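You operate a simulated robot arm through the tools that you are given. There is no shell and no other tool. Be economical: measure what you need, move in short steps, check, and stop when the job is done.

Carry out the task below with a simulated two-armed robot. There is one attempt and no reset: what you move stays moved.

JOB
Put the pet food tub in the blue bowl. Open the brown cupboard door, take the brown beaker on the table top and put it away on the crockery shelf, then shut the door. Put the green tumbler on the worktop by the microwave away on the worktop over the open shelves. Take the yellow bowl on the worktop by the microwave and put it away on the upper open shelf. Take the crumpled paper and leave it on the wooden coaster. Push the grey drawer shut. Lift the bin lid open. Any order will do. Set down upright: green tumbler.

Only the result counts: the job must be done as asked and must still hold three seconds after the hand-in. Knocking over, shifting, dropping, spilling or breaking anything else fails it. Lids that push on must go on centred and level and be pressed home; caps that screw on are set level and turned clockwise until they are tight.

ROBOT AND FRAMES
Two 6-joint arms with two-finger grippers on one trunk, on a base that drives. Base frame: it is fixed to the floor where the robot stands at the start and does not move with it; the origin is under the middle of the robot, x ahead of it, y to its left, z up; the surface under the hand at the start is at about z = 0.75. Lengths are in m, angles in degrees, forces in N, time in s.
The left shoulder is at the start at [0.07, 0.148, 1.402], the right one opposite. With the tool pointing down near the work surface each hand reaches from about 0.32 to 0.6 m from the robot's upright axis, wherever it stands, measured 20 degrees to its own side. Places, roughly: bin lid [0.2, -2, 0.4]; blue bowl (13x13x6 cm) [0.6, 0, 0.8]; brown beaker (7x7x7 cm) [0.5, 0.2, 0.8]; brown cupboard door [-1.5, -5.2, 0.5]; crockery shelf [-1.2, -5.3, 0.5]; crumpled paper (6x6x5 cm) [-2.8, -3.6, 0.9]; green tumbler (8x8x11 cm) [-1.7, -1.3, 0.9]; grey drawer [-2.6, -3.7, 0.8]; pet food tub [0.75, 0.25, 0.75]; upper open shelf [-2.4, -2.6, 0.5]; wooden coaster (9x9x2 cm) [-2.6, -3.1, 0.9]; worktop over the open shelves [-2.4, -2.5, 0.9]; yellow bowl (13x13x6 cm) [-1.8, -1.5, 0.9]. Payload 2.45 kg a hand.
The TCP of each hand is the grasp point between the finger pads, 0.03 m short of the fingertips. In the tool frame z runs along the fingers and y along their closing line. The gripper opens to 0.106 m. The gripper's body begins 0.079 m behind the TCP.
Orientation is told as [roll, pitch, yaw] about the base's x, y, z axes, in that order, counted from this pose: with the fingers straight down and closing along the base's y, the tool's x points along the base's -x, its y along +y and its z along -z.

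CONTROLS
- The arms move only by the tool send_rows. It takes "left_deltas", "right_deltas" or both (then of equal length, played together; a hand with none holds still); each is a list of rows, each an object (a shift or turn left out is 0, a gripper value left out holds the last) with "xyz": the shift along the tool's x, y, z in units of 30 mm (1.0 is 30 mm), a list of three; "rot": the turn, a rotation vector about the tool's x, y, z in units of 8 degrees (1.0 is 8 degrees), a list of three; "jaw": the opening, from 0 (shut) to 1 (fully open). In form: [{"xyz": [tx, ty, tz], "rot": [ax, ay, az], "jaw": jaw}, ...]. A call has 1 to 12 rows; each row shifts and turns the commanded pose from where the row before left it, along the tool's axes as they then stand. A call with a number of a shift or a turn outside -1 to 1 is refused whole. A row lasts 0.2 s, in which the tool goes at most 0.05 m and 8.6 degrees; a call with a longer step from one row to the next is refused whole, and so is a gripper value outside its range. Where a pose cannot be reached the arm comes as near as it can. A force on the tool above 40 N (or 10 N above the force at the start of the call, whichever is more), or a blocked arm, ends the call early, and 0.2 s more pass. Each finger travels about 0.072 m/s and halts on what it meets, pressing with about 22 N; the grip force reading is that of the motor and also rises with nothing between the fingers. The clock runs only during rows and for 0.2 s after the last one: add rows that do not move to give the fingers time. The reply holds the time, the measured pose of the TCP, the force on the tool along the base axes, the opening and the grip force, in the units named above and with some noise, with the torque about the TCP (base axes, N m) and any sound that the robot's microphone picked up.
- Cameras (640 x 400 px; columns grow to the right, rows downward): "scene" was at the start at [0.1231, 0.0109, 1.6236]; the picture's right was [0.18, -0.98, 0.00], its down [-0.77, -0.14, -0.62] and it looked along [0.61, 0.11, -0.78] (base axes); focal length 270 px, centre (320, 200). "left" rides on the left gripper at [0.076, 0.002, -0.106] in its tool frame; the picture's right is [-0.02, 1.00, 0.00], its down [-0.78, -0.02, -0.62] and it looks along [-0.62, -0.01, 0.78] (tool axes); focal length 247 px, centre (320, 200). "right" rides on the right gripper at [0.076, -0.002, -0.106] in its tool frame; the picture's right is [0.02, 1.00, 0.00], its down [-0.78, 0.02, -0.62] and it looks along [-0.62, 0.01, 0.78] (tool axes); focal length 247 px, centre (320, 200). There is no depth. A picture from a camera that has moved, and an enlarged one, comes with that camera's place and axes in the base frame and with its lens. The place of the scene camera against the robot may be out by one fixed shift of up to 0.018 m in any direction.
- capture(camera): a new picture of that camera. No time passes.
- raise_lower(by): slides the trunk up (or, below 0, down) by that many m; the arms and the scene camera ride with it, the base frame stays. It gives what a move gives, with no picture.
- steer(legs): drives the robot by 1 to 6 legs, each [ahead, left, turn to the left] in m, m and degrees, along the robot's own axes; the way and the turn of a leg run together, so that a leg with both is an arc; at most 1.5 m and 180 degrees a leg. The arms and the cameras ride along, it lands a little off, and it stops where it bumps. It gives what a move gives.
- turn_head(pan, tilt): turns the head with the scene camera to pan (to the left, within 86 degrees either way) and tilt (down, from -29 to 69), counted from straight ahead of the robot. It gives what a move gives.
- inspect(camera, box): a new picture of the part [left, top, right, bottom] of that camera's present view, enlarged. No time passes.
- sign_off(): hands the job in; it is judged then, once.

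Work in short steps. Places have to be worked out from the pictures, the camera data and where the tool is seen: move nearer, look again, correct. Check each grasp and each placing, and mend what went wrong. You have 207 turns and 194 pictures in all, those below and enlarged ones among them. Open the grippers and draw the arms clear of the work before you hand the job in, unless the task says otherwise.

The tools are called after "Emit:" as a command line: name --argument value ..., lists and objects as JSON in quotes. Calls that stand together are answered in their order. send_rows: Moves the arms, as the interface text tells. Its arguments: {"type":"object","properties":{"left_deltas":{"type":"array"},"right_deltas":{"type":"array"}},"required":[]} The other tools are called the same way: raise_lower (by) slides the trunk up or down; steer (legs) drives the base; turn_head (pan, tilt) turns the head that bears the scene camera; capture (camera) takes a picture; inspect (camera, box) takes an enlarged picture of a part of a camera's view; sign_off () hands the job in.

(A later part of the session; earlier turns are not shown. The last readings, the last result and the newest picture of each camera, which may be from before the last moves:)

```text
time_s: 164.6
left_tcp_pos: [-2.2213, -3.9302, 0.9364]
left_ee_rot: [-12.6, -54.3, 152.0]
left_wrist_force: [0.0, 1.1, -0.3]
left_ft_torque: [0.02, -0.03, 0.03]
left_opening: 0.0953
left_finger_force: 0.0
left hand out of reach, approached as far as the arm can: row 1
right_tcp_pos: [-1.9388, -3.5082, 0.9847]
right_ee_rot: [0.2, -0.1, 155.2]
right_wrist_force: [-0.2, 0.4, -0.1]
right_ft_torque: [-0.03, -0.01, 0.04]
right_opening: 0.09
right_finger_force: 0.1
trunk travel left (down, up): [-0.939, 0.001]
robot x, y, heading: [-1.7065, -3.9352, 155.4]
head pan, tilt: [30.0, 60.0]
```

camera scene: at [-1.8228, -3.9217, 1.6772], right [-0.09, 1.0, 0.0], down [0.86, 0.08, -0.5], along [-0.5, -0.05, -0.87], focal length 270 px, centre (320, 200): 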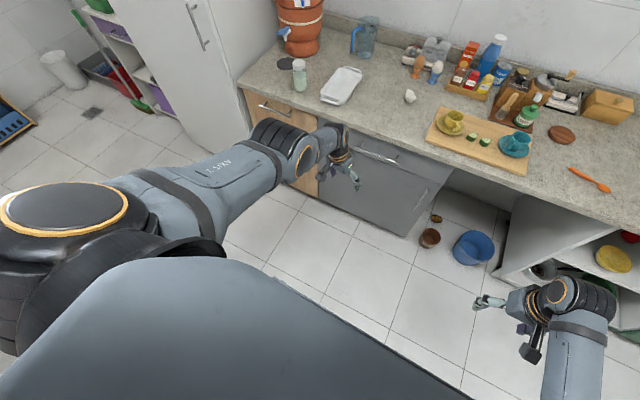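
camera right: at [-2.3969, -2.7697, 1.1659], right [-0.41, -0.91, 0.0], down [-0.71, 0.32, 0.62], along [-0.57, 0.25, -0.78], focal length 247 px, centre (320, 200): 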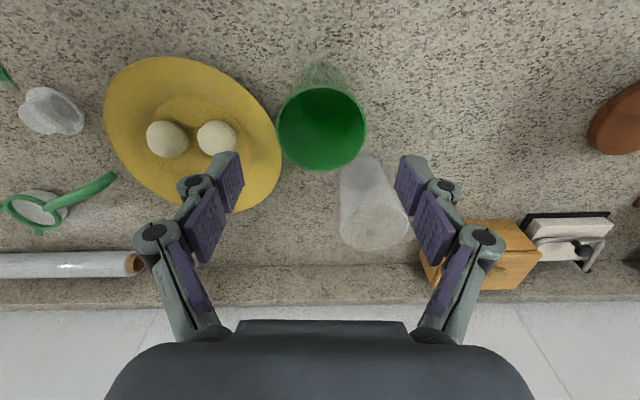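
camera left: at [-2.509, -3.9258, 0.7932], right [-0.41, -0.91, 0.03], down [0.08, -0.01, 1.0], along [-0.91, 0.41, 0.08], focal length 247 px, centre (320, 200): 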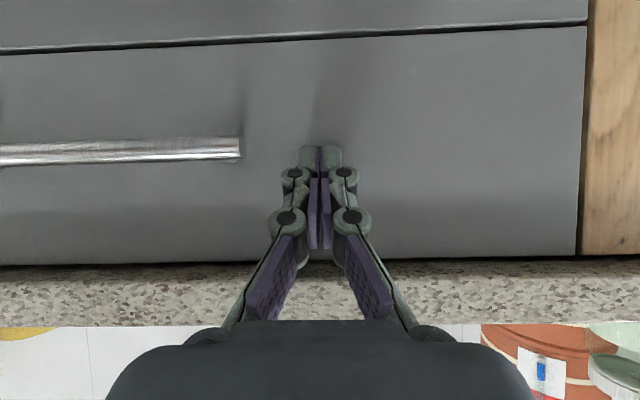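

Free again at 0.47 ahead. Unpitch here.

Emit:
send_rows --left_deltas '[{"rot": [0, 1, 0]}, {"rot": [0, 1, 0]}, {"rot": [0, 1, 0]}, {"rot": [0, 1, 0]}, {"rot": [0, 1, 0]}, {"rot": [0, 1, 0]}, {"rot": [0, 0.7, 0]}, {}]'

```text
time_s: 166.4
left_tcp_pos: [-2.2384, -3.9495, 0.7887]
left_ee_rot: [-8.6, -1.8, 142.0]
left_wrist_force: [-0.4, -0.2, 0.4]
left_ft_torque: [0.01, 0.0, -0.01]
left_opening: 0.0956
left_finger_force: 0.0
left hand out of reach, approached as far as the arm can: row 3, 4, 5, 6, 7
right_tcp_pos: [-1.9367, -3.5075, 0.9842]
right_ee_rot: [0.1, -0.1, 155.4]
right_wrist_force: [-0.1, -0.8, -0.4]
right_ft_torque: [-0.02, 0.03, 0.0]
right_opening: 0.09
right_finger_force: 0.0
trunk travel left (down, up): [-0.939, 0.001]
robot x, y, heading: [-1.7068, -3.9362, 155.1]
head pan, tilt: [30.0, 60.0]
```

Emit:
send_rows --left_deltas '[{"rot": [0, -1, 0]}, {"rot": [0, -1, 0]}, {"rot": [0, -1, 0]}, {"rot": [0, -1, 0]}, {"rot": [0, -1, 0]}, {"rot": [0, -1, 0]}, {"rot": [0, -1, 0]}, {"xyz": [-0.26, -0.6, -0.81]}, {"xyz": [-0.26, -0.6, -0.81]}, {"xyz": [-0.26, -0.3, -0.81]}, {}]'

Emit:
capture --camera "scene"

```text
time_s: 168.8
left_tcp_pos: [-2.1776, -3.9528, 0.8547]
left_ee_rot: [-13.5, -56.7, 153.1]
left_wrist_force: [-0.8, -0.1, 0.2]
left_ft_torque: [0.01, 0.0, 0.01]
left_opening: 0.0953
left_finger_force: 0.0
right_tcp_pos: [-1.9382, -3.5078, 0.9858]
right_ee_rot: [0.0, -0.2, 155.4]
right_wrist_force: [-0.4, -0.1, 0.4]
right_ft_torque: [-0.02, 0.01, 0.01]
right_opening: 0.0898
right_finger_force: 0.0
trunk travel left (down, up): [-0.939, 0.001]
robot x, y, heading: [-1.7078, -3.9348, 155.3]
head pan, tilt: [30.0, 60.0]
```

```text
111 pictures are left
camera scene: at [-1.8232, -3.9222, 1.6772], right [-0.09, 1.0, 0.0], down [0.86, 0.08, -0.5], along [-0.5, -0.05, -0.87], focal length 270 px, centre (320, 200)
```

scene: 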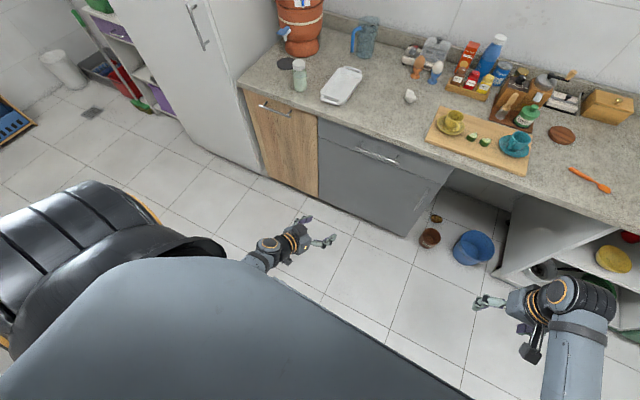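

Emit:
send_rows --left_deltas '[{"rot": [-0.85, 0, 0]}, {"rot": [-0.85, 0, 0]}, {"xyz": [-0.88, 0, 0]}, {"xyz": [-0.88, 0, 0]}, {"xyz": [-0.88, 0, 0]}, {"xyz": [-0.88, 0, 0]}, {"xyz": [-0.88, 0, 0]}, {"xyz": [-0.88, 0, 0]}, {}]'

```text
time_s: 170.8
left_tcp_pos: [-2.2492, -3.9494, 0.9453]
left_ee_rot: [-2.3, -58.3, 153.1]
left_wrist_force: [0.6, 0.0, 0.8]
left_ft_torque: [-0.02, -0.02, 0.0]
left_opening: 0.095
left_finger_force: 0.0
left hand out of reach, approached as far as the arm can: row 3, 4, 6, 7, 8
right_tcp_pos: [-1.9373, -3.51, 0.986]
right_ee_rot: [0.1, -0.2, 155.2]
right_wrist_force: [-0.2, 0.4, 0.2]
right_ft_torque: [0.02, -0.02, 0.01]
right_opening: 0.0901
right_finger_force: 0.2
trunk travel left (down, up): [-0.939, 0.001]
robot x, y, heading: [-1.7058, -3.9329, 155.2]
head pan, tilt: [30.0, 60.0]
```

Try extending forward first (away from the fold limit), then up, staying pitched.

Emit:
send_rows --left_deltas '[{"xyz": [-0.5, 0, 0.75]}, {"xyz": [-0.5, 0, 0.75]}, {"xyz": [-0.5, 0, 0.75]}, {"xyz": [-0.5, 0, 0.75]}, {"xyz": [-0.5, 0, 0.75]}, {"xyz": [-0.75, 0, -0.5]}, {"xyz": [-0.75, 0, -0.5]}, {"xyz": [-0.75, 0, -0.5]}, {"xyz": [-0.75, 0, -0.5]}, {}]'

Emit:
capture --camera "scene"

```text
time_s: 173.0
left_tcp_pos: [-2.3998, -3.9113, 1.0403]
left_ee_rot: [0.1, -56.8, 151.7]
left_wrist_force: [0.8, -0.5, -0.5]
left_ft_torque: [-0.03, 0.03, 0.02]
left_opening: 0.0955
left_finger_force: 0.1
left hand out of reach, approached as far as the arm can: row 1, 2, 7, 8, 9
right_tcp_pos: [-1.9374, -3.5086, 0.985]
right_ee_rot: [0.1, -0.3, 155.4]
right_wrist_force: [-0.5, 0.2, 1.0]
right_ft_torque: [0.03, 0.0, 0.03]
right_opening: 0.09
right_finger_force: 0.0
trunk travel left (down, up): [-0.939, 0.001]
robot x, y, heading: [-1.7097, -3.9363, 155.2]
head pan, tilt: [30.0, 60.0]
```

```text
110 pictures are left
camera scene: at [-1.8222, -3.9229, 1.6773], right [-0.09, 1.0, 0.0], down [0.86, 0.08, -0.5], along [-0.5, -0.05, -0.87], focal length 270 px, centre (320, 200)
```

scene: 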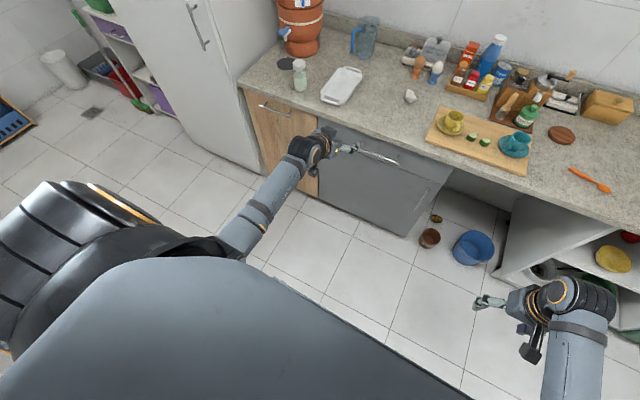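

This looks like the earlier good configuration. Unpitch while drawing back a little.

Emit:
send_rows --left_deltas '[{"rot": [0, 1, 0], "xyz": [0.2, -0.3, -0.4]}, {"rot": [0, 1, 0], "xyz": [0.2, -0.3, -0.4]}, {"rot": [0, 1, 0], "xyz": [0.3, -0.3, -0.3]}, {"rot": [0, 1, 0], "xyz": [0.4, -0.3, -0.2]}, {"rot": [0, 1, 0], "xyz": [0.4, 0, 0]}, {"rot": [0, 1, 0], "xyz": [0.4, 0, 0]}, {"rot": [0, 1, 0], "xyz": [0.4, 0, 0]}, {}]'

```text
time_s: 174.8
left_tcp_pos: [-2.3829, -4.0127, 0.8999]
left_ee_rot: [-3.6, -4.6, 153.0]
left_wrist_force: [-0.4, 0.3, -1.1]
left_ft_torque: [0.01, -0.03, -0.03]
left_opening: 0.0954
left_finger_force: 0.1
left hand out of reach, approached as far as the arm can: row 1, 2, 3, 4, 5, 6, 7
right_tcp_pos: [-1.9387, -3.5087, 0.9858]
right_ee_rot: [0.1, 0.0, 155.4]
right_wrist_force: [-0.2, 0.1, 0.4]
right_ft_torque: [-0.03, 0.01, -0.02]
right_opening: 0.0902
right_finger_force: 0.0
trunk travel left (down, up): [-0.939, 0.001]
robot x, y, heading: [-1.7101, -3.9357, 155.2]
head pan, tilt: [30.0, 60.0]
```

In this branch the left arm only likes forward-pitched poses – that suits a pitched grasp of the paper just as well. Go back to pitch −56 at a free pose.

Emit:
send_rows --left_deltas '[{"rot": [0, -1, 0]}, {"rot": [0, -1, 0]}, {"rot": [0, -1, 0]}, {"rot": [0, -1, 0]}, {"rot": [0, -1, 0]}, {"rot": [0, -1, 0]}, {"xyz": [-0.26, -0.8, -0.81]}, {"xyz": [-0.26, -0.8, -0.81]}, {"xyz": [-0.26, -0.8, -0.81]}, {"xyz": [-0.26, -0.8, -0.81]}, {}]'

Emit:
capture --camera "left"

```text
time_s: 177.2
left_tcp_pos: [-2.3445, -3.9557, 0.9433]
left_ee_rot: [-3.0, -51.7, 155.1]
left_wrist_force: [0.1, 0.6, 0.1]
left_ft_torque: [0.0, -0.01, -0.01]
left_opening: 0.0954
left_finger_force: 0.0
left hand out of reach, approached as far as the arm can: row 1, 2, 3, 4, 7
right_tcp_pos: [-1.937, -3.508, 0.9851]
right_ee_rot: [0.1, -0.1, 155.4]
right_wrist_force: [-0.8, -0.3, 0.2]
right_ft_torque: [0.01, -0.01, 0.04]
right_opening: 0.09
right_finger_force: 0.0
trunk travel left (down, up): [-0.939, 0.001]
robot x, y, heading: [-1.711, -3.9355, 155.2]
head pan, tilt: [30.0, 60.0]
```

```text
109 pictures are left
camera left: at [-2.2284, -4.0162, 0.9495], right [-0.47, -0.88, -0.02], down [-0.01, -0.01, 1.0], along [-0.88, 0.47, 0.0], focal length 247 px, centre (320, 200)
```

left: 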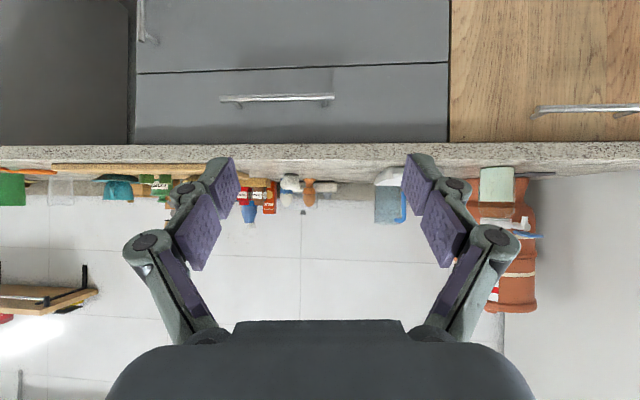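

Free, pitched. Paper ≈(-2.81,-3.634). Shift the hand right 0.1 and drive ahead 0.44.

Emit:
send_rows --left_deltas '[{"xyz": [0, -0.8, 0]}, {"xyz": [0, -0.8, 0]}, {"xyz": [0, -0.8, 0]}, {"xyz": [0, -0.8, 0], "rot": [-0.4, 0, 0]}, {}]'

Emit:
steer --legs '[[0.42, 0, 0]]'

Emit:
capture --camera "left"

Emit:
capture --camera "scene"

```text
time_s: 178.4
left_tcp_pos: [-2.327, -3.9246, 0.943]
left_ee_rot: [-3.1, -51.6, 155.2]
left_wrist_force: [-0.3, 0.3, 0.0]
left_ft_torque: [0.0, 0.01, 0.04]
left_opening: 0.0954
left_finger_force: 0.1
left hand out of reach, approached as far as the arm can: row 2, 3, 4
right_tcp_pos: [-1.9372, -3.508, 0.9854]
right_ee_rot: [0.2, -0.2, 155.3]
right_wrist_force: [0.6, 0.2, 0.2]
right_ft_torque: [-0.03, 0.02, 0.0]
right_opening: 0.0899
right_finger_force: 0.1
trunk travel left (down, up): [-0.939, 0.001]
robot x, y, heading: [-1.7151, -3.9321, 155.2]
head pan, tilt: [30.0, 60.0]
```

```text
time_s: 181.0
left_tcp_pos: [-2.705, -3.7561, 0.9439]
left_ee_rot: [-3.2, -51.8, 155.6]
left_wrist_force: [0.4, -0.2, -0.4]
left_ft_torque: [0.02, -0.04, -0.03]
left_opening: 0.0958
left_finger_force: 0.0
right_tcp_pos: [-2.319, -3.3374, 0.9865]
right_ee_rot: [0.1, -0.2, 155.7]
right_wrist_force: [-1.7, 1.6, 1.2]
right_ft_torque: [-0.01, 0.01, -0.02]
right_opening: 0.0901
right_finger_force: 0.0
trunk travel left (down, up): [-0.939, 0.001]
robot x, y, heading: [-2.0898, -3.7616, 155.7]
head pan, tilt: [30.0, 60.0]
```

```text
108 pictures are left
camera left: at [-2.5899, -3.8166, 0.9492], right [-0.46, -0.89, -0.02], down [0.0, -0.02, 1.0], along [-0.89, 0.46, 0.0], focal length 247 px, centre (320, 200)
```

left: 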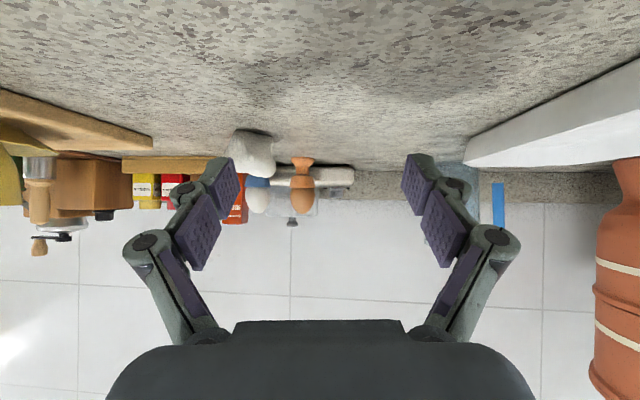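

```text
107 pictures are left
camera scene: at [-2.2013, -3.7501, 1.6774], right [-0.1, 1.0, 0.0], down [0.86, 0.09, -0.5], along [-0.5, -0.05, -0.87], focal length 270 px, centre (320, 200)
```

scene: 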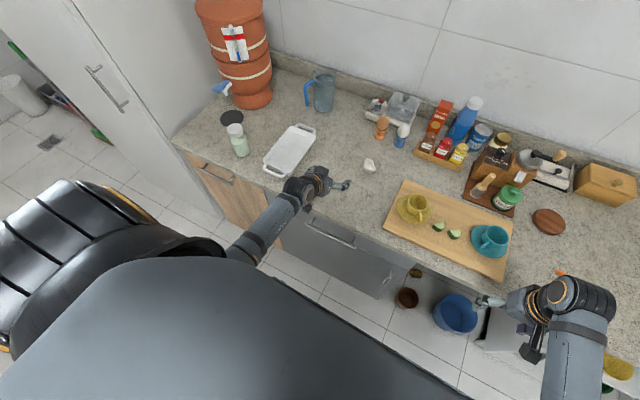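

Align by base: right 0.07, then ahead 0.10.

Emit:
steer --legs '[[0, -0.07, 0], [0.1, 0, 0]]'

Emit:
capture --camera "left"

Emit:
inspect --camera "scene" --box '[240, 100, 480, 260]'

```text
time_s: 182.8
left_tcp_pos: [-2.7639, -3.6527, 0.9465]
left_ee_rot: [-3.1, -51.8, 155.4]
left_wrist_force: [-0.1, -0.7, 1.1]
left_ft_torque: [0.03, 0.01, 0.0]
left_opening: 0.0953
left_finger_force: 0.2
right_tcp_pos: [-2.3775, -3.2328, 0.9863]
right_ee_rot: [0.3, -0.2, 155.6]
right_wrist_force: [0.5, -0.1, 0.2]
right_ft_torque: [0.0, 0.02, 0.01]
right_opening: 0.0899
right_finger_force: 0.2
trunk travel left (down, up): [-0.939, 0.001]
robot x, y, heading: [-2.1486, -3.6532, 155.7]
head pan, tilt: [30.0, 60.0]
```

```text
106 pictures are left
camera left: at [-2.6485, -3.7126, 0.95], right [-0.47, -0.89, -0.02], down [0.0, -0.02, 1.0], along [-0.89, 0.47, 0.01], focal length 247 px, centre (320, 200)
```

left: 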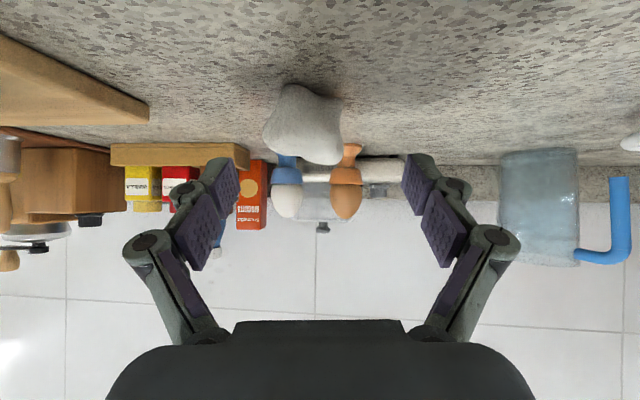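

```text
2.50 times, centred on (360, 180) of scene
camera zoom: at [-2.2587, -3.6463, 1.6776], right [-0.1, 1.0, 0.0], down [0.86, 0.09, -0.5], along [-0.5, -0.05, -0.86], focal length 674 px, centre (220, 250)
```

zoom: 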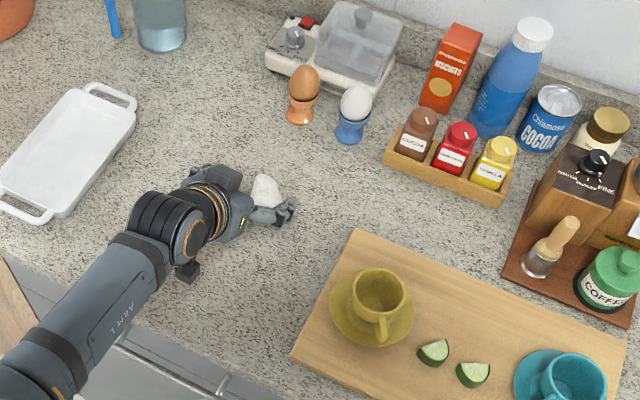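

Paper is 5 cm ahead and 4 cm below. Approach along the tool axis and close.

Emit:
send_rows --left_deltas '[{"xyz": [0, -0.19, 0.7]}, {"xyz": [0, -0.19, 0.7]}, {"xyz": [0, -0.19, 0.7]}, {}]'

Emit:
capture --camera "left"

```text
time_s: 183.8
left_tcp_pos: [-2.8026, -3.6134, 0.9035]
left_ee_rot: [-3.2, -51.7, 155.5]
left_wrist_force: [0.2, -0.2, -0.7]
left_ft_torque: [0.01, 0.04, -0.04]
left_opening: 0.0955
left_finger_force: 0.1
right_tcp_pos: [-2.3789, -3.2331, 0.985]
right_ee_rot: [0.1, -0.2, 155.7]
right_wrist_force: [0.3, -0.8, -0.4]
right_ft_torque: [0.0, -0.02, -0.03]
right_opening: 0.0903
right_finger_force: 0.1
trunk travel left (down, up): [-0.939, 0.001]
robot x, y, heading: [-2.1492, -3.6573, 155.6]
head pan, tilt: [30.0, 60.0]
```

```text
104 pictures are left
camera left: at [-2.6867, -3.6734, 0.9093], right [-0.47, -0.89, -0.02], down [0.0, -0.02, 1.0], along [-0.89, 0.47, 0.0], focal length 247 px, centre (320, 200)
```

left: 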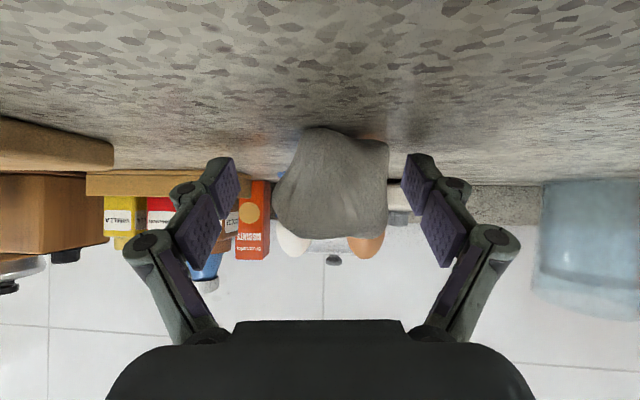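

Paper lies between the pads. Close and lift.

Emit:
send_rows --left_deltas '[{"jaw": 0.3}, {"jaw": 0.3}, {"jaw": 0.3}, {"jaw": 0.3}, {"xyz": [-0.5, 0, -0.4]}, {"xyz": [-0.5, 0, -0.4]}, {"xyz": [-0.5, 0, -0.4]}, {}]'

Emit:
capture --camera "left"

```text
time_s: 185.6
left_tcp_pos: [-2.8082, -3.6234, 0.9565]
left_ee_rot: [-3.8, -51.7, 155.6]
left_wrist_force: [0.8, -0.1, -0.1]
left_ft_torque: [-0.01, 0.02, -0.01]
left_opening: 0.032
left_finger_force: 0.0
left hand out of reach, approached as far as the arm can: row 6, 7
right_tcp_pos: [-2.3795, -3.2326, 0.985]
right_ee_rot: [0.1, -0.1, 155.6]
right_wrist_force: [-0.5, 0.2, 0.7]
right_ft_torque: [-0.01, -0.02, 0.0]
right_opening: 0.09
right_finger_force: 0.0
trunk travel left (down, up): [-0.939, 0.001]
robot x, y, heading: [-2.1506, -3.6589, 155.9]
head pan, tilt: [30.0, 60.0]
```

```text
103 pictures are left
camera left: at [-2.6933, -3.6852, 0.963], right [-0.47, -0.88, -0.02], down [-0.01, -0.02, 1.0], along [-0.88, 0.47, 0.0], focal length 247 px, centre (320, 200)
```

left: 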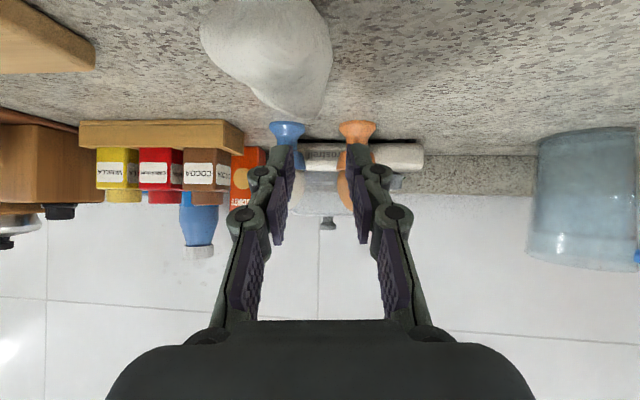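

The paper is soft—the jaw just reached 0.032 with no grip. Reopen, re-centre (paper ≈(-2.783,-3.608)) and close fully.

Emit:
send_rows --left_deltas '[{"jaw": 0.9}, {"jaw": 0.9}, {"jaw": 0.9}, {"jaw": 0.9}, {"xyz": [0.58, -0.23, 0.23]}, {"xyz": [0.58, -0.23, 0.23]}, {"xyz": [0.5, -0.23, 0.23]}, {}]'

Emit:
capture --camera "left"

```text
time_s: 187.3
left_tcp_pos: [-2.7868, -3.61, 0.9057]
left_ee_rot: [-3.6, -51.8, 155.5]
left_wrist_force: [0.6, -0.3, 0.5]
left_ft_torque: [0.01, 0.02, -0.01]
left_opening: 0.0956
left_finger_force: 0.1
right_tcp_pos: [-2.3799, -3.2329, 0.9847]
right_ee_rot: [0.1, -0.1, 155.7]
right_wrist_force: [0.0, -0.1, -0.4]
right_ft_torque: [0.01, -0.03, 0.01]
right_opening: 0.0897
right_finger_force: 0.0
trunk travel left (down, up): [-0.939, 0.001]
robot x, y, heading: [-2.1535, -3.6546, 155.6]
head pan, tilt: [30.0, 60.0]
```

```text
102 pictures are left
camera left: at [-2.67, -3.6715, 0.9119], right [-0.47, -0.88, -0.02], down [-0.01, -0.02, 1.0], along [-0.88, 0.47, 0.01], focal length 247 px, centre (320, 200)
```

left: 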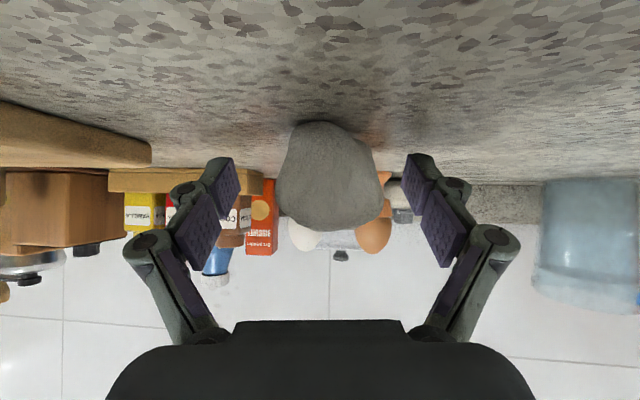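

Emit:
send_rows --left_deltas '[{"jaw": 0}, {"jaw": 0}, {"jaw": 0}, {"jaw": 0}, {"jaw": 0}, {"jaw": 0}, {"jaw": 0}]'

Emit:
capture --camera "left"

```text
time_s: 188.9
left_tcp_pos: [-2.7855, -3.61, 0.908]
left_ee_rot: [-3.7, -52.0, 155.4]
left_wrist_force: [-3.3, -1.2, 10.5]
left_ft_torque: [0.01, -0.2, -0.04]
left_opening: 0.0329
left_finger_force: 21.8
right_tcp_pos: [-2.3791, -3.233, 0.9856]
right_ee_rot: [0.0, -0.2, 155.6]
right_wrist_force: [-0.3, 0.1, -0.7]
right_ft_torque: [0.0, 0.0, 0.01]
right_opening: 0.0903
right_finger_force: 0.2
trunk travel left (down, up): [-0.939, 0.001]
robot x, y, heading: [-2.154, -3.6581, 155.6]
head pan, tilt: [30.0, 60.0]
```

```text
101 pictures are left
camera left: at [-2.67, -3.6716, 0.913], right [-0.47, -0.88, -0.02], down [0.0, -0.02, 1.0], along [-0.88, 0.47, 0.01], focal length 247 px, centre (320, 200)
```

left: 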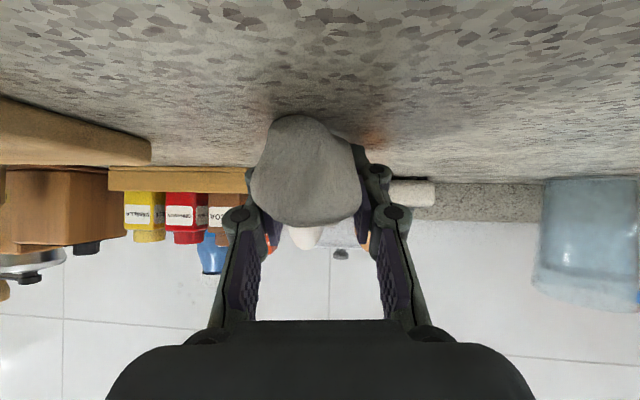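

The pads hold only the far side of the paper; reopen, come back ~1.8 cm and grip again.

Emit:
send_rows --left_deltas '[{"jaw": 0.9}, {"jaw": 0.9}, {"jaw": 0.9}, {"jaw": 0.9}, {"xyz": [0.3, -0.1, -0.2]}, {"xyz": [0.2, -0.1, -0.2]}, {"jaw": 0}, {"jaw": 0}, {"jaw": 0}, {"jaw": 0}, {"jaw": 0}, {"jaw": 0}]'

Emit:
capture --camera "left"

```text
time_s: 191.6
left_tcp_pos: [-2.7669, -3.6173, 0.9073]
left_ee_rot: [-3.8, -52.8, 155.7]
left_wrist_force: [-7.1, -16.0, 34.4]
left_ft_torque: [-0.87, 0.9, 0.3]
left_opening: 0.0426
left_finger_force: 21.5
left hand out of reach, approached as far as the arm can: row 6
right_tcp_pos: [-2.378, -3.236, 0.9875]
right_ee_rot: [0.1, -0.4, 155.7]
right_wrist_force: [1.4, -0.1, -0.9]
right_ft_torque: [0.01, 0.01, 0.0]
right_opening: 0.0902
right_finger_force: 0.1
trunk travel left (down, up): [-0.939, 0.001]
robot x, y, heading: [-2.1479, -3.6552, 155.8]
head pan, tilt: [30.0, 60.0]
```

```text
100 pictures are left
camera left: at [-2.6511, -3.6797, 0.9106], right [-0.47, -0.88, -0.02], down [0.01, -0.03, 1.0], along [-0.88, 0.47, 0.02], focal length 247 px, centre (320, 200)
```

left: 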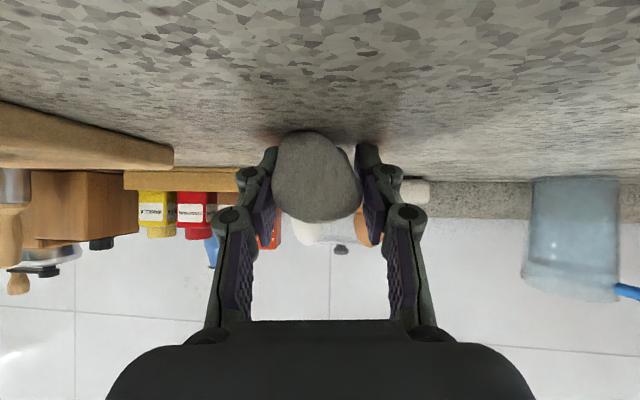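

Good grip (0.043). Lift.

Emit:
send_rows --left_deltas '[{"xyz": [-0.45, 0, -0.35]}, {"xyz": [-0.45, 0, -0.35]}, {"xyz": [-0.45, 0, -0.35]}, {"xyz": [-0.45, 0, -0.35]}, {}]'

Emit:
capture --camera "left"

```text
time_s: 192.8
left_tcp_pos: [-2.7787, -3.6364, 0.9486]
left_ee_rot: [-3.9, -51.9, 155.6]
left_wrist_force: [-0.9, 0.6, 1.0]
left_ft_torque: [0.0, 0.01, 0.02]
left_opening: 0.0402
left_finger_force: 22.2
left hand out of reach, approached as far as the arm can: row 1, 2, 3, 4
right_tcp_pos: [-2.3802, -3.2316, 0.9862]
right_ee_rot: [0.2, -0.1, 155.7]
right_wrist_force: [-1.0, 0.2, 0.0]
right_ft_torque: [0.01, 0.0, 0.0]
right_opening: 0.09
right_finger_force: 0.0
trunk travel left (down, up): [-0.939, 0.001]
robot x, y, heading: [-2.1481, -3.6585, 155.5]
head pan, tilt: [30.0, 60.0]
```

```text
99 pictures are left
camera left: at [-2.6638, -3.698, 0.9544], right [-0.47, -0.88, -0.02], down [-0.01, -0.02, 1.0], along [-0.88, 0.47, 0.0], focal length 247 px, centre (320, 200)
```

left: 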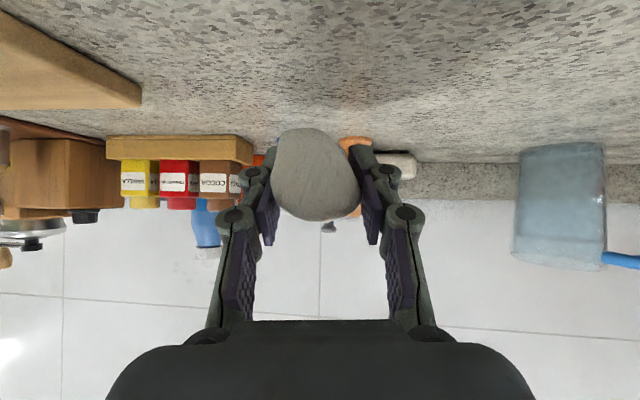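

Paper held. Back away, move right 0.585 to line up with the coaster, and re-approach.

Emit:
steer --legs '[[-0.25, 0, 0], [0, -0.585, 0], [0.15, 0, 0]]'

Emit:
turn_head --pan 15 --tilt 50

Emit:
capture --camera "scene"

Emit:
capture --camera "left"

```text
time_s: 198.4
left_tcp_pos: [-2.4471, -3.1458, 0.9492]
left_ee_rot: [-3.7, -51.9, 155.2]
left_wrist_force: [0.4, -0.5, -0.1]
left_ft_torque: [0.0, -0.01, -0.03]
left_opening: 0.0388
left_finger_force: 22.0
right_tcp_pos: [-2.045, -2.7437, 0.986]
right_ee_rot: [0.1, -0.1, 155.3]
right_wrist_force: [0.0, 0.2, 0.1]
right_ft_torque: [0.01, 0.0, 0.02]
right_opening: 0.0902
right_finger_force: 0.1
trunk travel left (down, up): [-0.939, 0.001]
robot x, y, heading: [-1.8187, -3.1681, 155.2]
head pan, tilt: [30.0, 60.0]
```

```text
time_s: 199.2
left_tcp_pos: [-2.449, -3.1436, 0.9481]
left_ee_rot: [-3.8, -51.6, 155.1]
left_wrist_force: [0.5, -0.4, -1.5]
left_ft_torque: [-0.01, 0.01, 0.03]
left_opening: 0.0392
left_finger_force: 21.8
right_tcp_pos: [-2.0486, -2.7428, 0.9847]
right_ee_rot: [0.2, -0.1, 155.3]
right_wrist_force: [-0.2, 0.4, 0.1]
right_ft_torque: [-0.02, 0.01, 0.0]
right_opening: 0.0902
right_finger_force: 0.0
trunk travel left (down, up): [-0.939, 0.001]
robot x, y, heading: [-1.819, -3.1661, 155.3]
head pan, tilt: [15.0, 50.0]
```

```text
98 pictures are left
camera scene: at [-1.943, -3.1365, 1.6896], right [0.17, 0.99, 0.0], down [0.76, -0.13, -0.64], along [-0.63, 0.11, -0.77], focal length 270 px, centre (320, 200)
```

scene: 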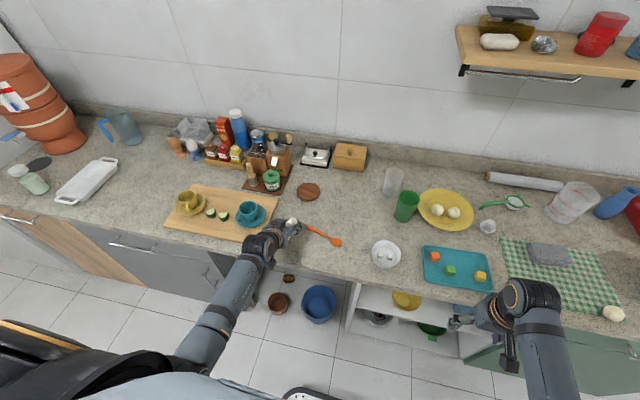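

```text
97 pictures are left
camera left: at [-2.334, -3.206, 0.954], right [-0.48, -0.88, -0.02], down [-0.01, -0.02, 1.0], along [-0.88, 0.48, 0.0], focal length 247 px, centre (320, 200)
```

left: 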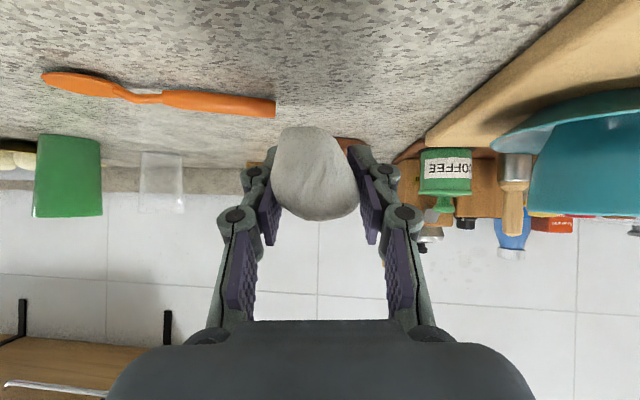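

Aligned laterally; coaster (-2.653,-3.056) is 0.22 ahead. Drive 0.15 and look.

Emit:
steer --legs '[[0.15, 0, 0]]'

Emit:
send_rows --left_deltas '[{"xyz": [-0.45, 0, 0.5]}, {"xyz": [-0.45, 0, 0.5]}, {"xyz": [-0.45, 0, 0.5]}, {}]'

Emit:
capture --camera "scene"

Emit:
capture --camera "left"

```text
time_s: 200.6
left_tcp_pos: [-2.584, -3.0822, 0.9492]
left_ee_rot: [-3.8, -51.9, 155.1]
left_wrist_force: [-1.2, 0.4, -0.3]
left_ft_torque: [0.0, -0.01, 0.0]
left_opening: 0.0385
left_finger_force: 21.9
right_tcp_pos: [-2.1816, -2.6817, 0.986]
right_ee_rot: [0.1, -0.2, 155.4]
right_wrist_force: [0.7, -0.3, 0.8]
right_ft_torque: [0.01, 0.02, -0.02]
right_opening: 0.0901
right_finger_force: 0.0
trunk travel left (down, up): [-0.939, 0.001]
robot x, y, heading: [-1.9569, -3.1056, 155.3]
head pan, tilt: [15.0, 50.0]
```

```text
time_s: 201.6
left_tcp_pos: [-2.6395, -3.0546, 0.9528]
left_ee_rot: [-4.0, -51.9, 155.3]
left_wrist_force: [0.7, 0.1, -0.7]
left_ft_torque: [0.01, 0.01, -0.04]
left_opening: 0.0387
left_finger_force: 22.4
right_tcp_pos: [-2.1841, -2.6803, 0.9859]
right_ee_rot: [0.2, 0.0, 155.4]
right_wrist_force: [0.8, 0.8, -0.1]
right_ft_torque: [0.0, 0.0, 0.01]
right_opening: 0.09
right_finger_force: 0.1
trunk travel left (down, up): [-0.939, 0.001]
robot x, y, heading: [-1.9529, -3.1043, 155.1]
head pan, tilt: [15.0, 50.0]
```

```text
96 pictures are left
camera scene: at [-2.0786, -3.0742, 1.6898], right [0.17, 0.99, 0.0], down [0.76, -0.13, -0.64], along [-0.63, 0.11, -0.77], focal length 270 px, centre (320, 200)
```

scene: 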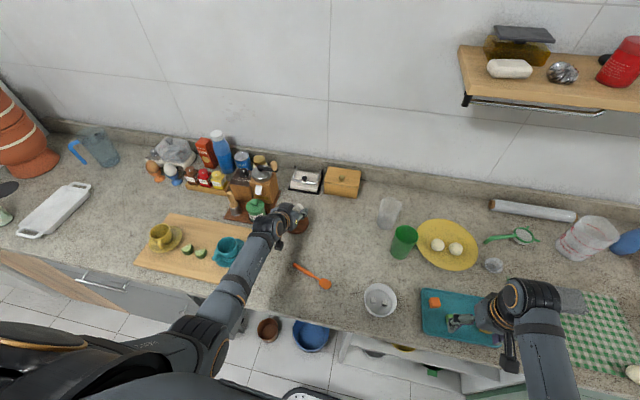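

```text
95 pictures are left
camera left: at [-2.5241, -3.1162, 0.9583], right [-0.48, -0.88, -0.02], down [-0.01, -0.02, 1.0], along [-0.88, 0.48, 0.01], focal length 247 px, centre (320, 200)
```

left: 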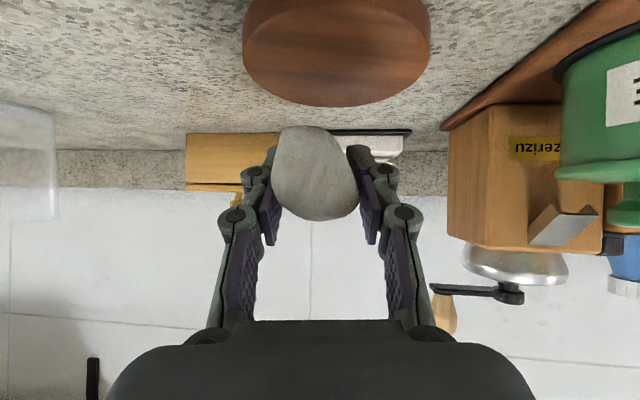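

The hand is right above the coaster. Lower to just touch.

Emit:
send_rows --left_deltas '[{"xyz": [0.35, 0.05, 0.15]}, {"xyz": [0.3, 0.05, 0.15]}, {}]'

Emit:
capture --camera "left"

```text
time_s: 202.4
left_tcp_pos: [-2.6352, -3.0571, 0.9303]
left_ee_rot: [-3.9, -51.8, 155.2]
left_wrist_force: [0.3, -0.1, -0.2]
left_ft_torque: [0.02, -0.03, -0.01]
left_opening: 0.038
left_finger_force: 22.0
right_tcp_pos: [-2.1838, -2.6792, 0.9847]
right_ee_rot: [0.2, -0.1, 155.4]
right_wrist_force: [-1.3, 0.2, -0.3]
right_ft_torque: [0.0, 0.02, 0.02]
right_opening: 0.0901
right_finger_force: 0.1
trunk travel left (down, up): [-0.939, 0.001]
robot x, y, heading: [-1.9554, -3.1047, 155.3]
head pan, tilt: [15.0, 50.0]
```

```text
94 pictures are left
camera left: at [-2.5205, -3.1191, 0.9363], right [-0.48, -0.88, -0.02], down [-0.01, -0.02, 1.0], along [-0.88, 0.48, 0.01], focal length 247 px, centre (320, 200)
```

left: 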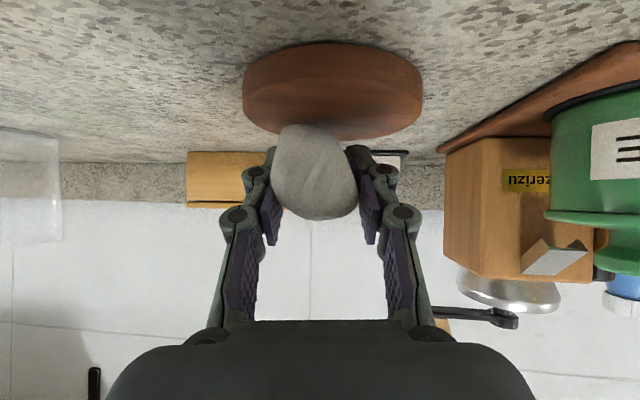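

Lower ~1 cm more with a tiny left shift, then check contact.

Emit:
send_rows --left_deltas '[{"xyz": [0.12, 0.12, 0.09]}, {"xyz": [0.12, 0.1, 0.09]}, {}]'

Emit:
capture --camera "left"

```text
time_s: 203.2
left_tcp_pos: [-2.6396, -3.0629, 0.9268]
left_ee_rot: [-3.8, -52.1, 155.2]
left_wrist_force: [0.0, 3.2, 15.6]
left_ft_torque: [0.37, -0.24, 0.06]
left_opening: 0.0377
left_finger_force: 21.7
right_tcp_pos: [-2.1825, -2.6783, 0.9859]
right_ee_rot: [0.1, -0.2, 155.3]
right_wrist_force: [-0.1, -0.1, -0.4]
right_ft_torque: [0.0, 0.02, -0.01]
right_opening: 0.0901
right_finger_force: 0.0
trunk travel left (down, up): [-0.939, 0.001]
robot x, y, heading: [-1.9581, -3.1093, 155.1]
head pan, tilt: [15.0, 50.0]
```

```text
93 pictures are left
camera left: at [-2.5236, -3.1247, 0.931], right [-0.48, -0.88, -0.02], down [0.0, -0.03, 1.0], along [-0.88, 0.48, 0.01], focal length 247 px, centre (320, 200)
```

left: 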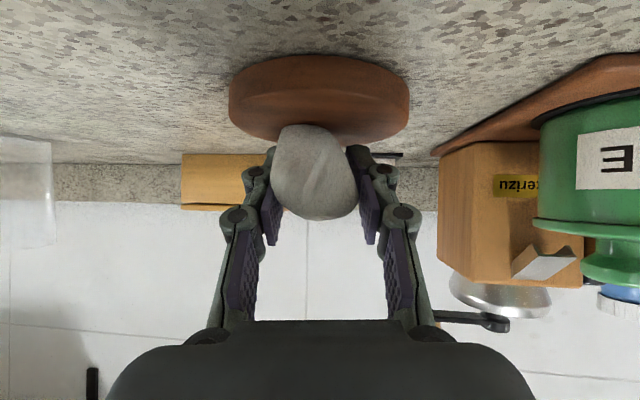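

Contact and centred. Open and withdraw.

Emit:
send_rows --left_deltas '[{"jaw": 0.5}, {"jaw": 0.5}, {"jaw": 0.7}, {"jaw": 0.75}, {"jaw": 0.75}, {"xyz": [-0.1, 0, -0.5]}, {"xyz": [0, 0, -0.8]}, {"xyz": [0, 0, -0.8]}, {}]'

Emit:
capture --camera "left"

Emit:
inspect --camera "scene" --box '[220, 160, 380, 280]'

```text
time_s: 205.2
left_tcp_pos: [-2.5989, -3.0857, 0.9642]
left_ee_rot: [-3.8, -51.6, 155.2]
left_wrist_force: [0.0, 0.6, 0.4]
left_ft_torque: [-0.02, 0.01, 0.0]
left_opening: 0.0796
left_finger_force: 0.1
right_tcp_pos: [-2.1844, -2.6799, 0.9847]
right_ee_rot: [0.2, -0.1, 155.4]
right_wrist_force: [0.6, 0.2, 0.0]
right_ft_torque: [0.03, -0.02, 0.0]
right_opening: 0.09
right_finger_force: 0.0
trunk travel left (down, up): [-0.939, 0.001]
robot x, y, heading: [-1.9539, -3.1045, 155.4]
head pan, tilt: [15.0, 50.0]
```

```text
92 pictures are left
camera left: at [-2.4834, -3.1483, 0.9697], right [-0.48, -0.88, -0.02], down [-0.01, -0.02, 1.0], along [-0.88, 0.48, 0.0], focal length 247 px, centre (320, 200)
```

left: 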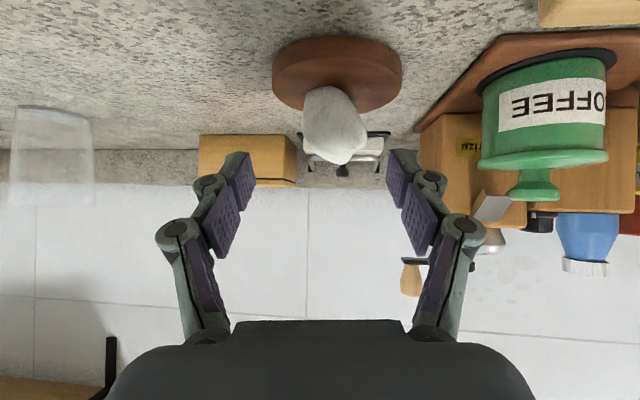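

```text
3.33 times, centred on (300, 220) of scene
camera zoom: at [-2.0796, -3.0735, 1.6897], right [0.17, 0.99, 0.0], down [0.76, -0.13, -0.64], along [-0.63, 0.11, -0.77], focal length 899 px, centre (387, 133)
```

zoom: 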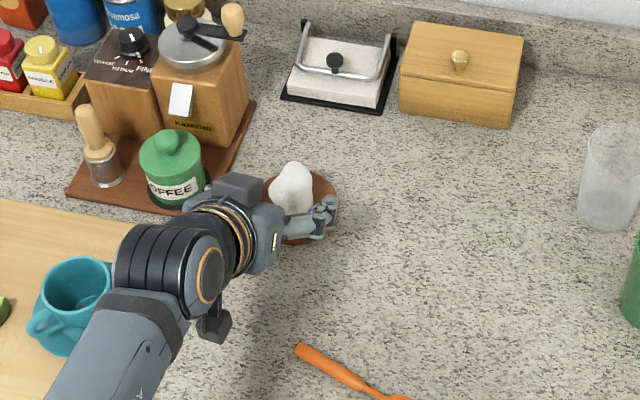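

Paper rests on the coaster. Back away, turn left to face down the aisle and look for the brown cupboard.

Emit:
steer --legs '[[-0.42, 0, 0], [0, 0, 90]]'

Emit:
turn_head --pan 0 --tilt 25

Emit:
capture --camera "scene"

```text
time_s: 211.6
left_tcp_pos: [-1.5936, -3.9195, 0.9636]
left_ee_rot: [-3.8, -51.8, -114.8]
left_wrist_force: [0.9, -0.2, 0.3]
left_ft_torque: [-0.01, 0.02, 0.0]
left_opening: 0.0795
left_finger_force: 0.1
right_tcp_pos: [-2.0008, -3.5047, 0.9852]
right_ee_rot: [0.2, -0.1, -114.5]
right_wrist_force: [0.1, 0.1, -0.4]
right_ft_torque: [-0.01, 0.02, 0.01]
right_opening: 0.0901
right_finger_force: 0.0
trunk travel left (down, up): [-0.939, 0.001]
robot x, y, heading: [-1.5765, -3.2794, -114.9]
head pan, tilt: [15.0, 50.0]
```

```text
time_s: 212.5
left_tcp_pos: [-1.5933, -3.9209, 0.964]
left_ee_rot: [-3.9, -51.8, -114.6]
left_wrist_force: [0.6, -0.2, 0.2]
left_ft_torque: [-0.01, 0.0, 0.0]
left_opening: 0.0798
left_finger_force: 0.0
right_tcp_pos: [-2.0007, -3.5047, 0.9852]
right_ee_rot: [0.2, -0.1, -114.6]
right_wrist_force: [0.0, 0.2, 0.5]
right_ft_torque: [0.03, 0.04, 0.01]
right_opening: 0.09
right_finger_force: 0.0
trunk travel left (down, up): [-0.939, 0.001]
robot x, y, heading: [-1.5768, -3.2786, -114.9]
head pan, tilt: [0.0, 25.0]
```

```text
90 pictures are left
camera scene: at [-1.6366, -3.4103, 1.7272], right [-0.91, 0.42, 0.0], down [0.18, 0.38, -0.91], along [-0.38, -0.82, -0.42], focal length 270 px, centre (320, 200)
```

scene: 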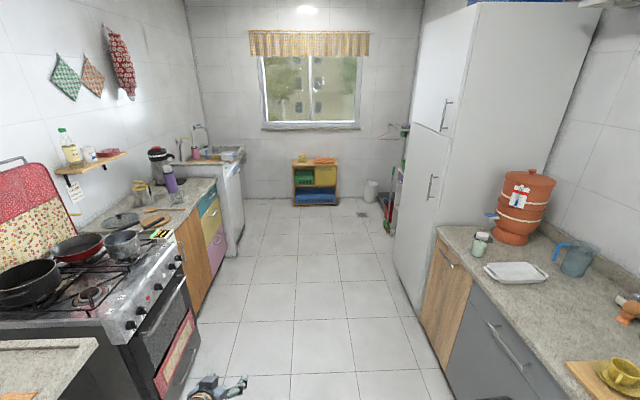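

Emit:
inspect --camera "scene" --box '[100, 140, 270, 320]'

```text
2.22 times, centred on (185, 230) of scene
camera zoom: at [-1.6366, -3.4103, 1.7272], right [-0.91, 0.42, 0.0], down [0.18, 0.38, -0.91], along [-0.38, -0.82, -0.42], focal length 599 px, centre (620, 133)
```

zoom: 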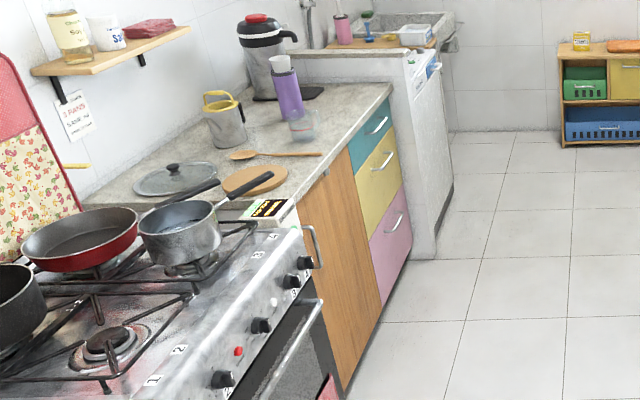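

The brown door is on the left past the stove (≈(-1.42,-5.05)–(-1.56,-5.4)), with a vertical handle on its stove side, hinge on the far side. Drive there and turn to face it.

Emit:
steer --legs '[[1.2, 0.05, 0], [0.6, 0.03, 0], [0, 0, 90]]'

Emit:
turn_head --pan 0 --tilt 45

Emit:
capture --camera "scene"

```text
time_s: 225.4
left_tcp_pos: [-1.6466, -4.9158, 0.9638]
left_ee_rot: [-3.8, -51.8, -23.7]
left_wrist_force: [0.9, 0.6, 0.0]
left_ft_torque: [-0.01, -0.03, 0.01]
left_opening: 0.0793
left_finger_force: 0.1
right_tcp_pos: [-2.0528, -5.332, 0.9849]
right_ee_rot: [0.1, -0.1, -23.6]
right_wrist_force: [0.4, -0.2, -0.5]
right_ft_torque: [-0.01, 0.01, 0.01]
right_opening: 0.09
right_finger_force: 0.0
trunk travel left (down, up): [-0.939, 0.001]
robot x, y, heading: [-2.2916, -4.9072, -23.5]
head pan, tilt: [0.0, 25.0]
```

```text
time_s: 226.3
left_tcp_pos: [-1.6469, -4.9172, 0.9643]
left_ee_rot: [-3.8, -51.8, -23.6]
left_wrist_force: [-0.5, 0.0, -0.5]
left_ft_torque: [0.01, -0.02, -0.03]
left_opening: 0.0795
left_finger_force: 0.1
right_tcp_pos: [-2.0528, -5.332, 0.9844]
right_ee_rot: [0.2, -0.2, -23.5]
right_wrist_force: [-0.4, 1.1, 0.0]
right_ft_torque: [0.0, 0.0, -0.02]
right_opening: 0.09
right_finger_force: 0.1
trunk travel left (down, up): [-0.939, 0.001]
robot x, y, heading: [-2.2865, -4.9146, -23.6]
head pan, tilt: [0.0, 45.0]
```

```text
88 pictures are left
camera scene: at [-2.1708, -4.9674, 1.6968], right [-0.4, -0.92, 0.0], down [-0.65, 0.28, -0.71], along [0.65, -0.28, -0.71], focal length 270 px, centre (320, 200)
```

scene: 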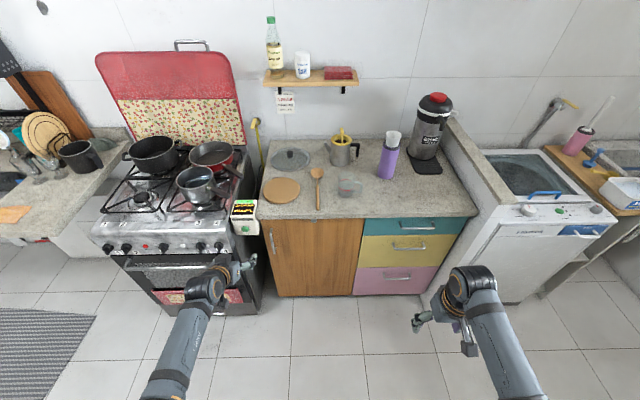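

Emit:
inspect --camera "scene" --box '[230, 190, 390, 310]'

```text
3.33 times, centred on (310, 250) of scene
camera zoom: at [-2.1708, -4.9674, 1.6968], right [-0.4, -0.92, 0.0], down [-0.65, 0.28, -0.71], along [0.65, -0.28, -0.71], focal length 899 px, centre (353, 33)
```

zoom: 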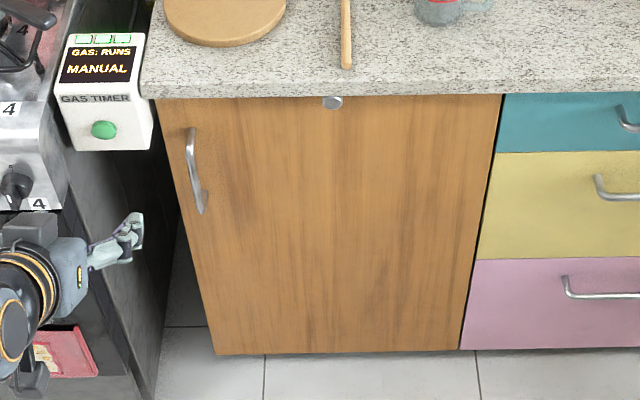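

Handle bar: 0.84 ahead, 0.207 left, z 0.63–0.80. Lower the trunk, level the hand further (pitch ≈ −84°), narrow the jaw.

Emit:
raise_lower --by -0.25

Emit:
send_rows --left_deltas '[{"rot": [0, -1, 0], "jaw": 0.45}, {"rot": [0, -1, 0]}, {"rot": [0, -1, 0]}, {"rot": [0, -1, 0]}, {"rot": [-0.4, 0, 0]}, {}]'

Emit:
capture --camera "left"

```text
time_s: 228.8
left_tcp_pos: [-1.648, -4.916, 0.7149]
left_ee_rot: [-3.9, -51.9, -23.6]
left_wrist_force: [-0.5, 0.2, -0.8]
left_ft_torque: [-0.02, -0.01, 0.0]
left_opening: 0.0794
left_finger_force: 0.1
right_tcp_pos: [-2.0524, -5.3323, 0.7353]
right_ee_rot: [0.1, -0.1, -23.5]
right_wrist_force: [0.7, -1.0, -0.6]
right_ft_torque: [0.01, 0.0, 0.0]
right_opening: 0.0902
right_finger_force: 0.0
trunk travel left (down, up): [-0.689, 0.251]
robot x, y, heading: [-2.2881, -4.9102, -23.6]
head pan, tilt: [0.0, 45.0]
```

```text
time_s: 230.2
left_tcp_pos: [-1.6532, -4.9236, 0.7141]
left_ee_rot: [-5.9, -68.4, -20.7]
left_wrist_force: [-0.3, -0.7, 0.0]
left_ft_torque: [0.02, 0.05, -0.02]
left_opening: 0.0479
left_finger_force: 0.0
left hand out of reach, approached as far as the arm can: row 3, 4
right_tcp_pos: [-2.0531, -5.3313, 0.735]
right_ee_rot: [0.1, -0.1, -23.5]
right_wrist_force: [-0.3, 0.4, -0.1]
right_ft_torque: [0.02, -0.01, 0.01]
right_opening: 0.0903
right_finger_force: 0.1
trunk travel left (down, up): [-0.689, 0.251]
robot x, y, heading: [-2.2916, -4.9099, -23.4]
head pan, tilt: [0.0, 45.0]
```

```text
86 pictures are left
camera left: at [-1.7653, -4.8681, 0.6811], right [0.45, 0.89, -0.02], down [-0.26, 0.15, 0.96], along [0.86, -0.42, 0.29], focal length 247 px, centre (320, 200)
```

left: 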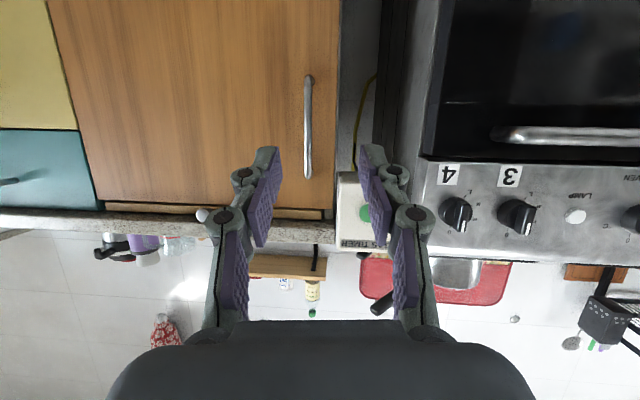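

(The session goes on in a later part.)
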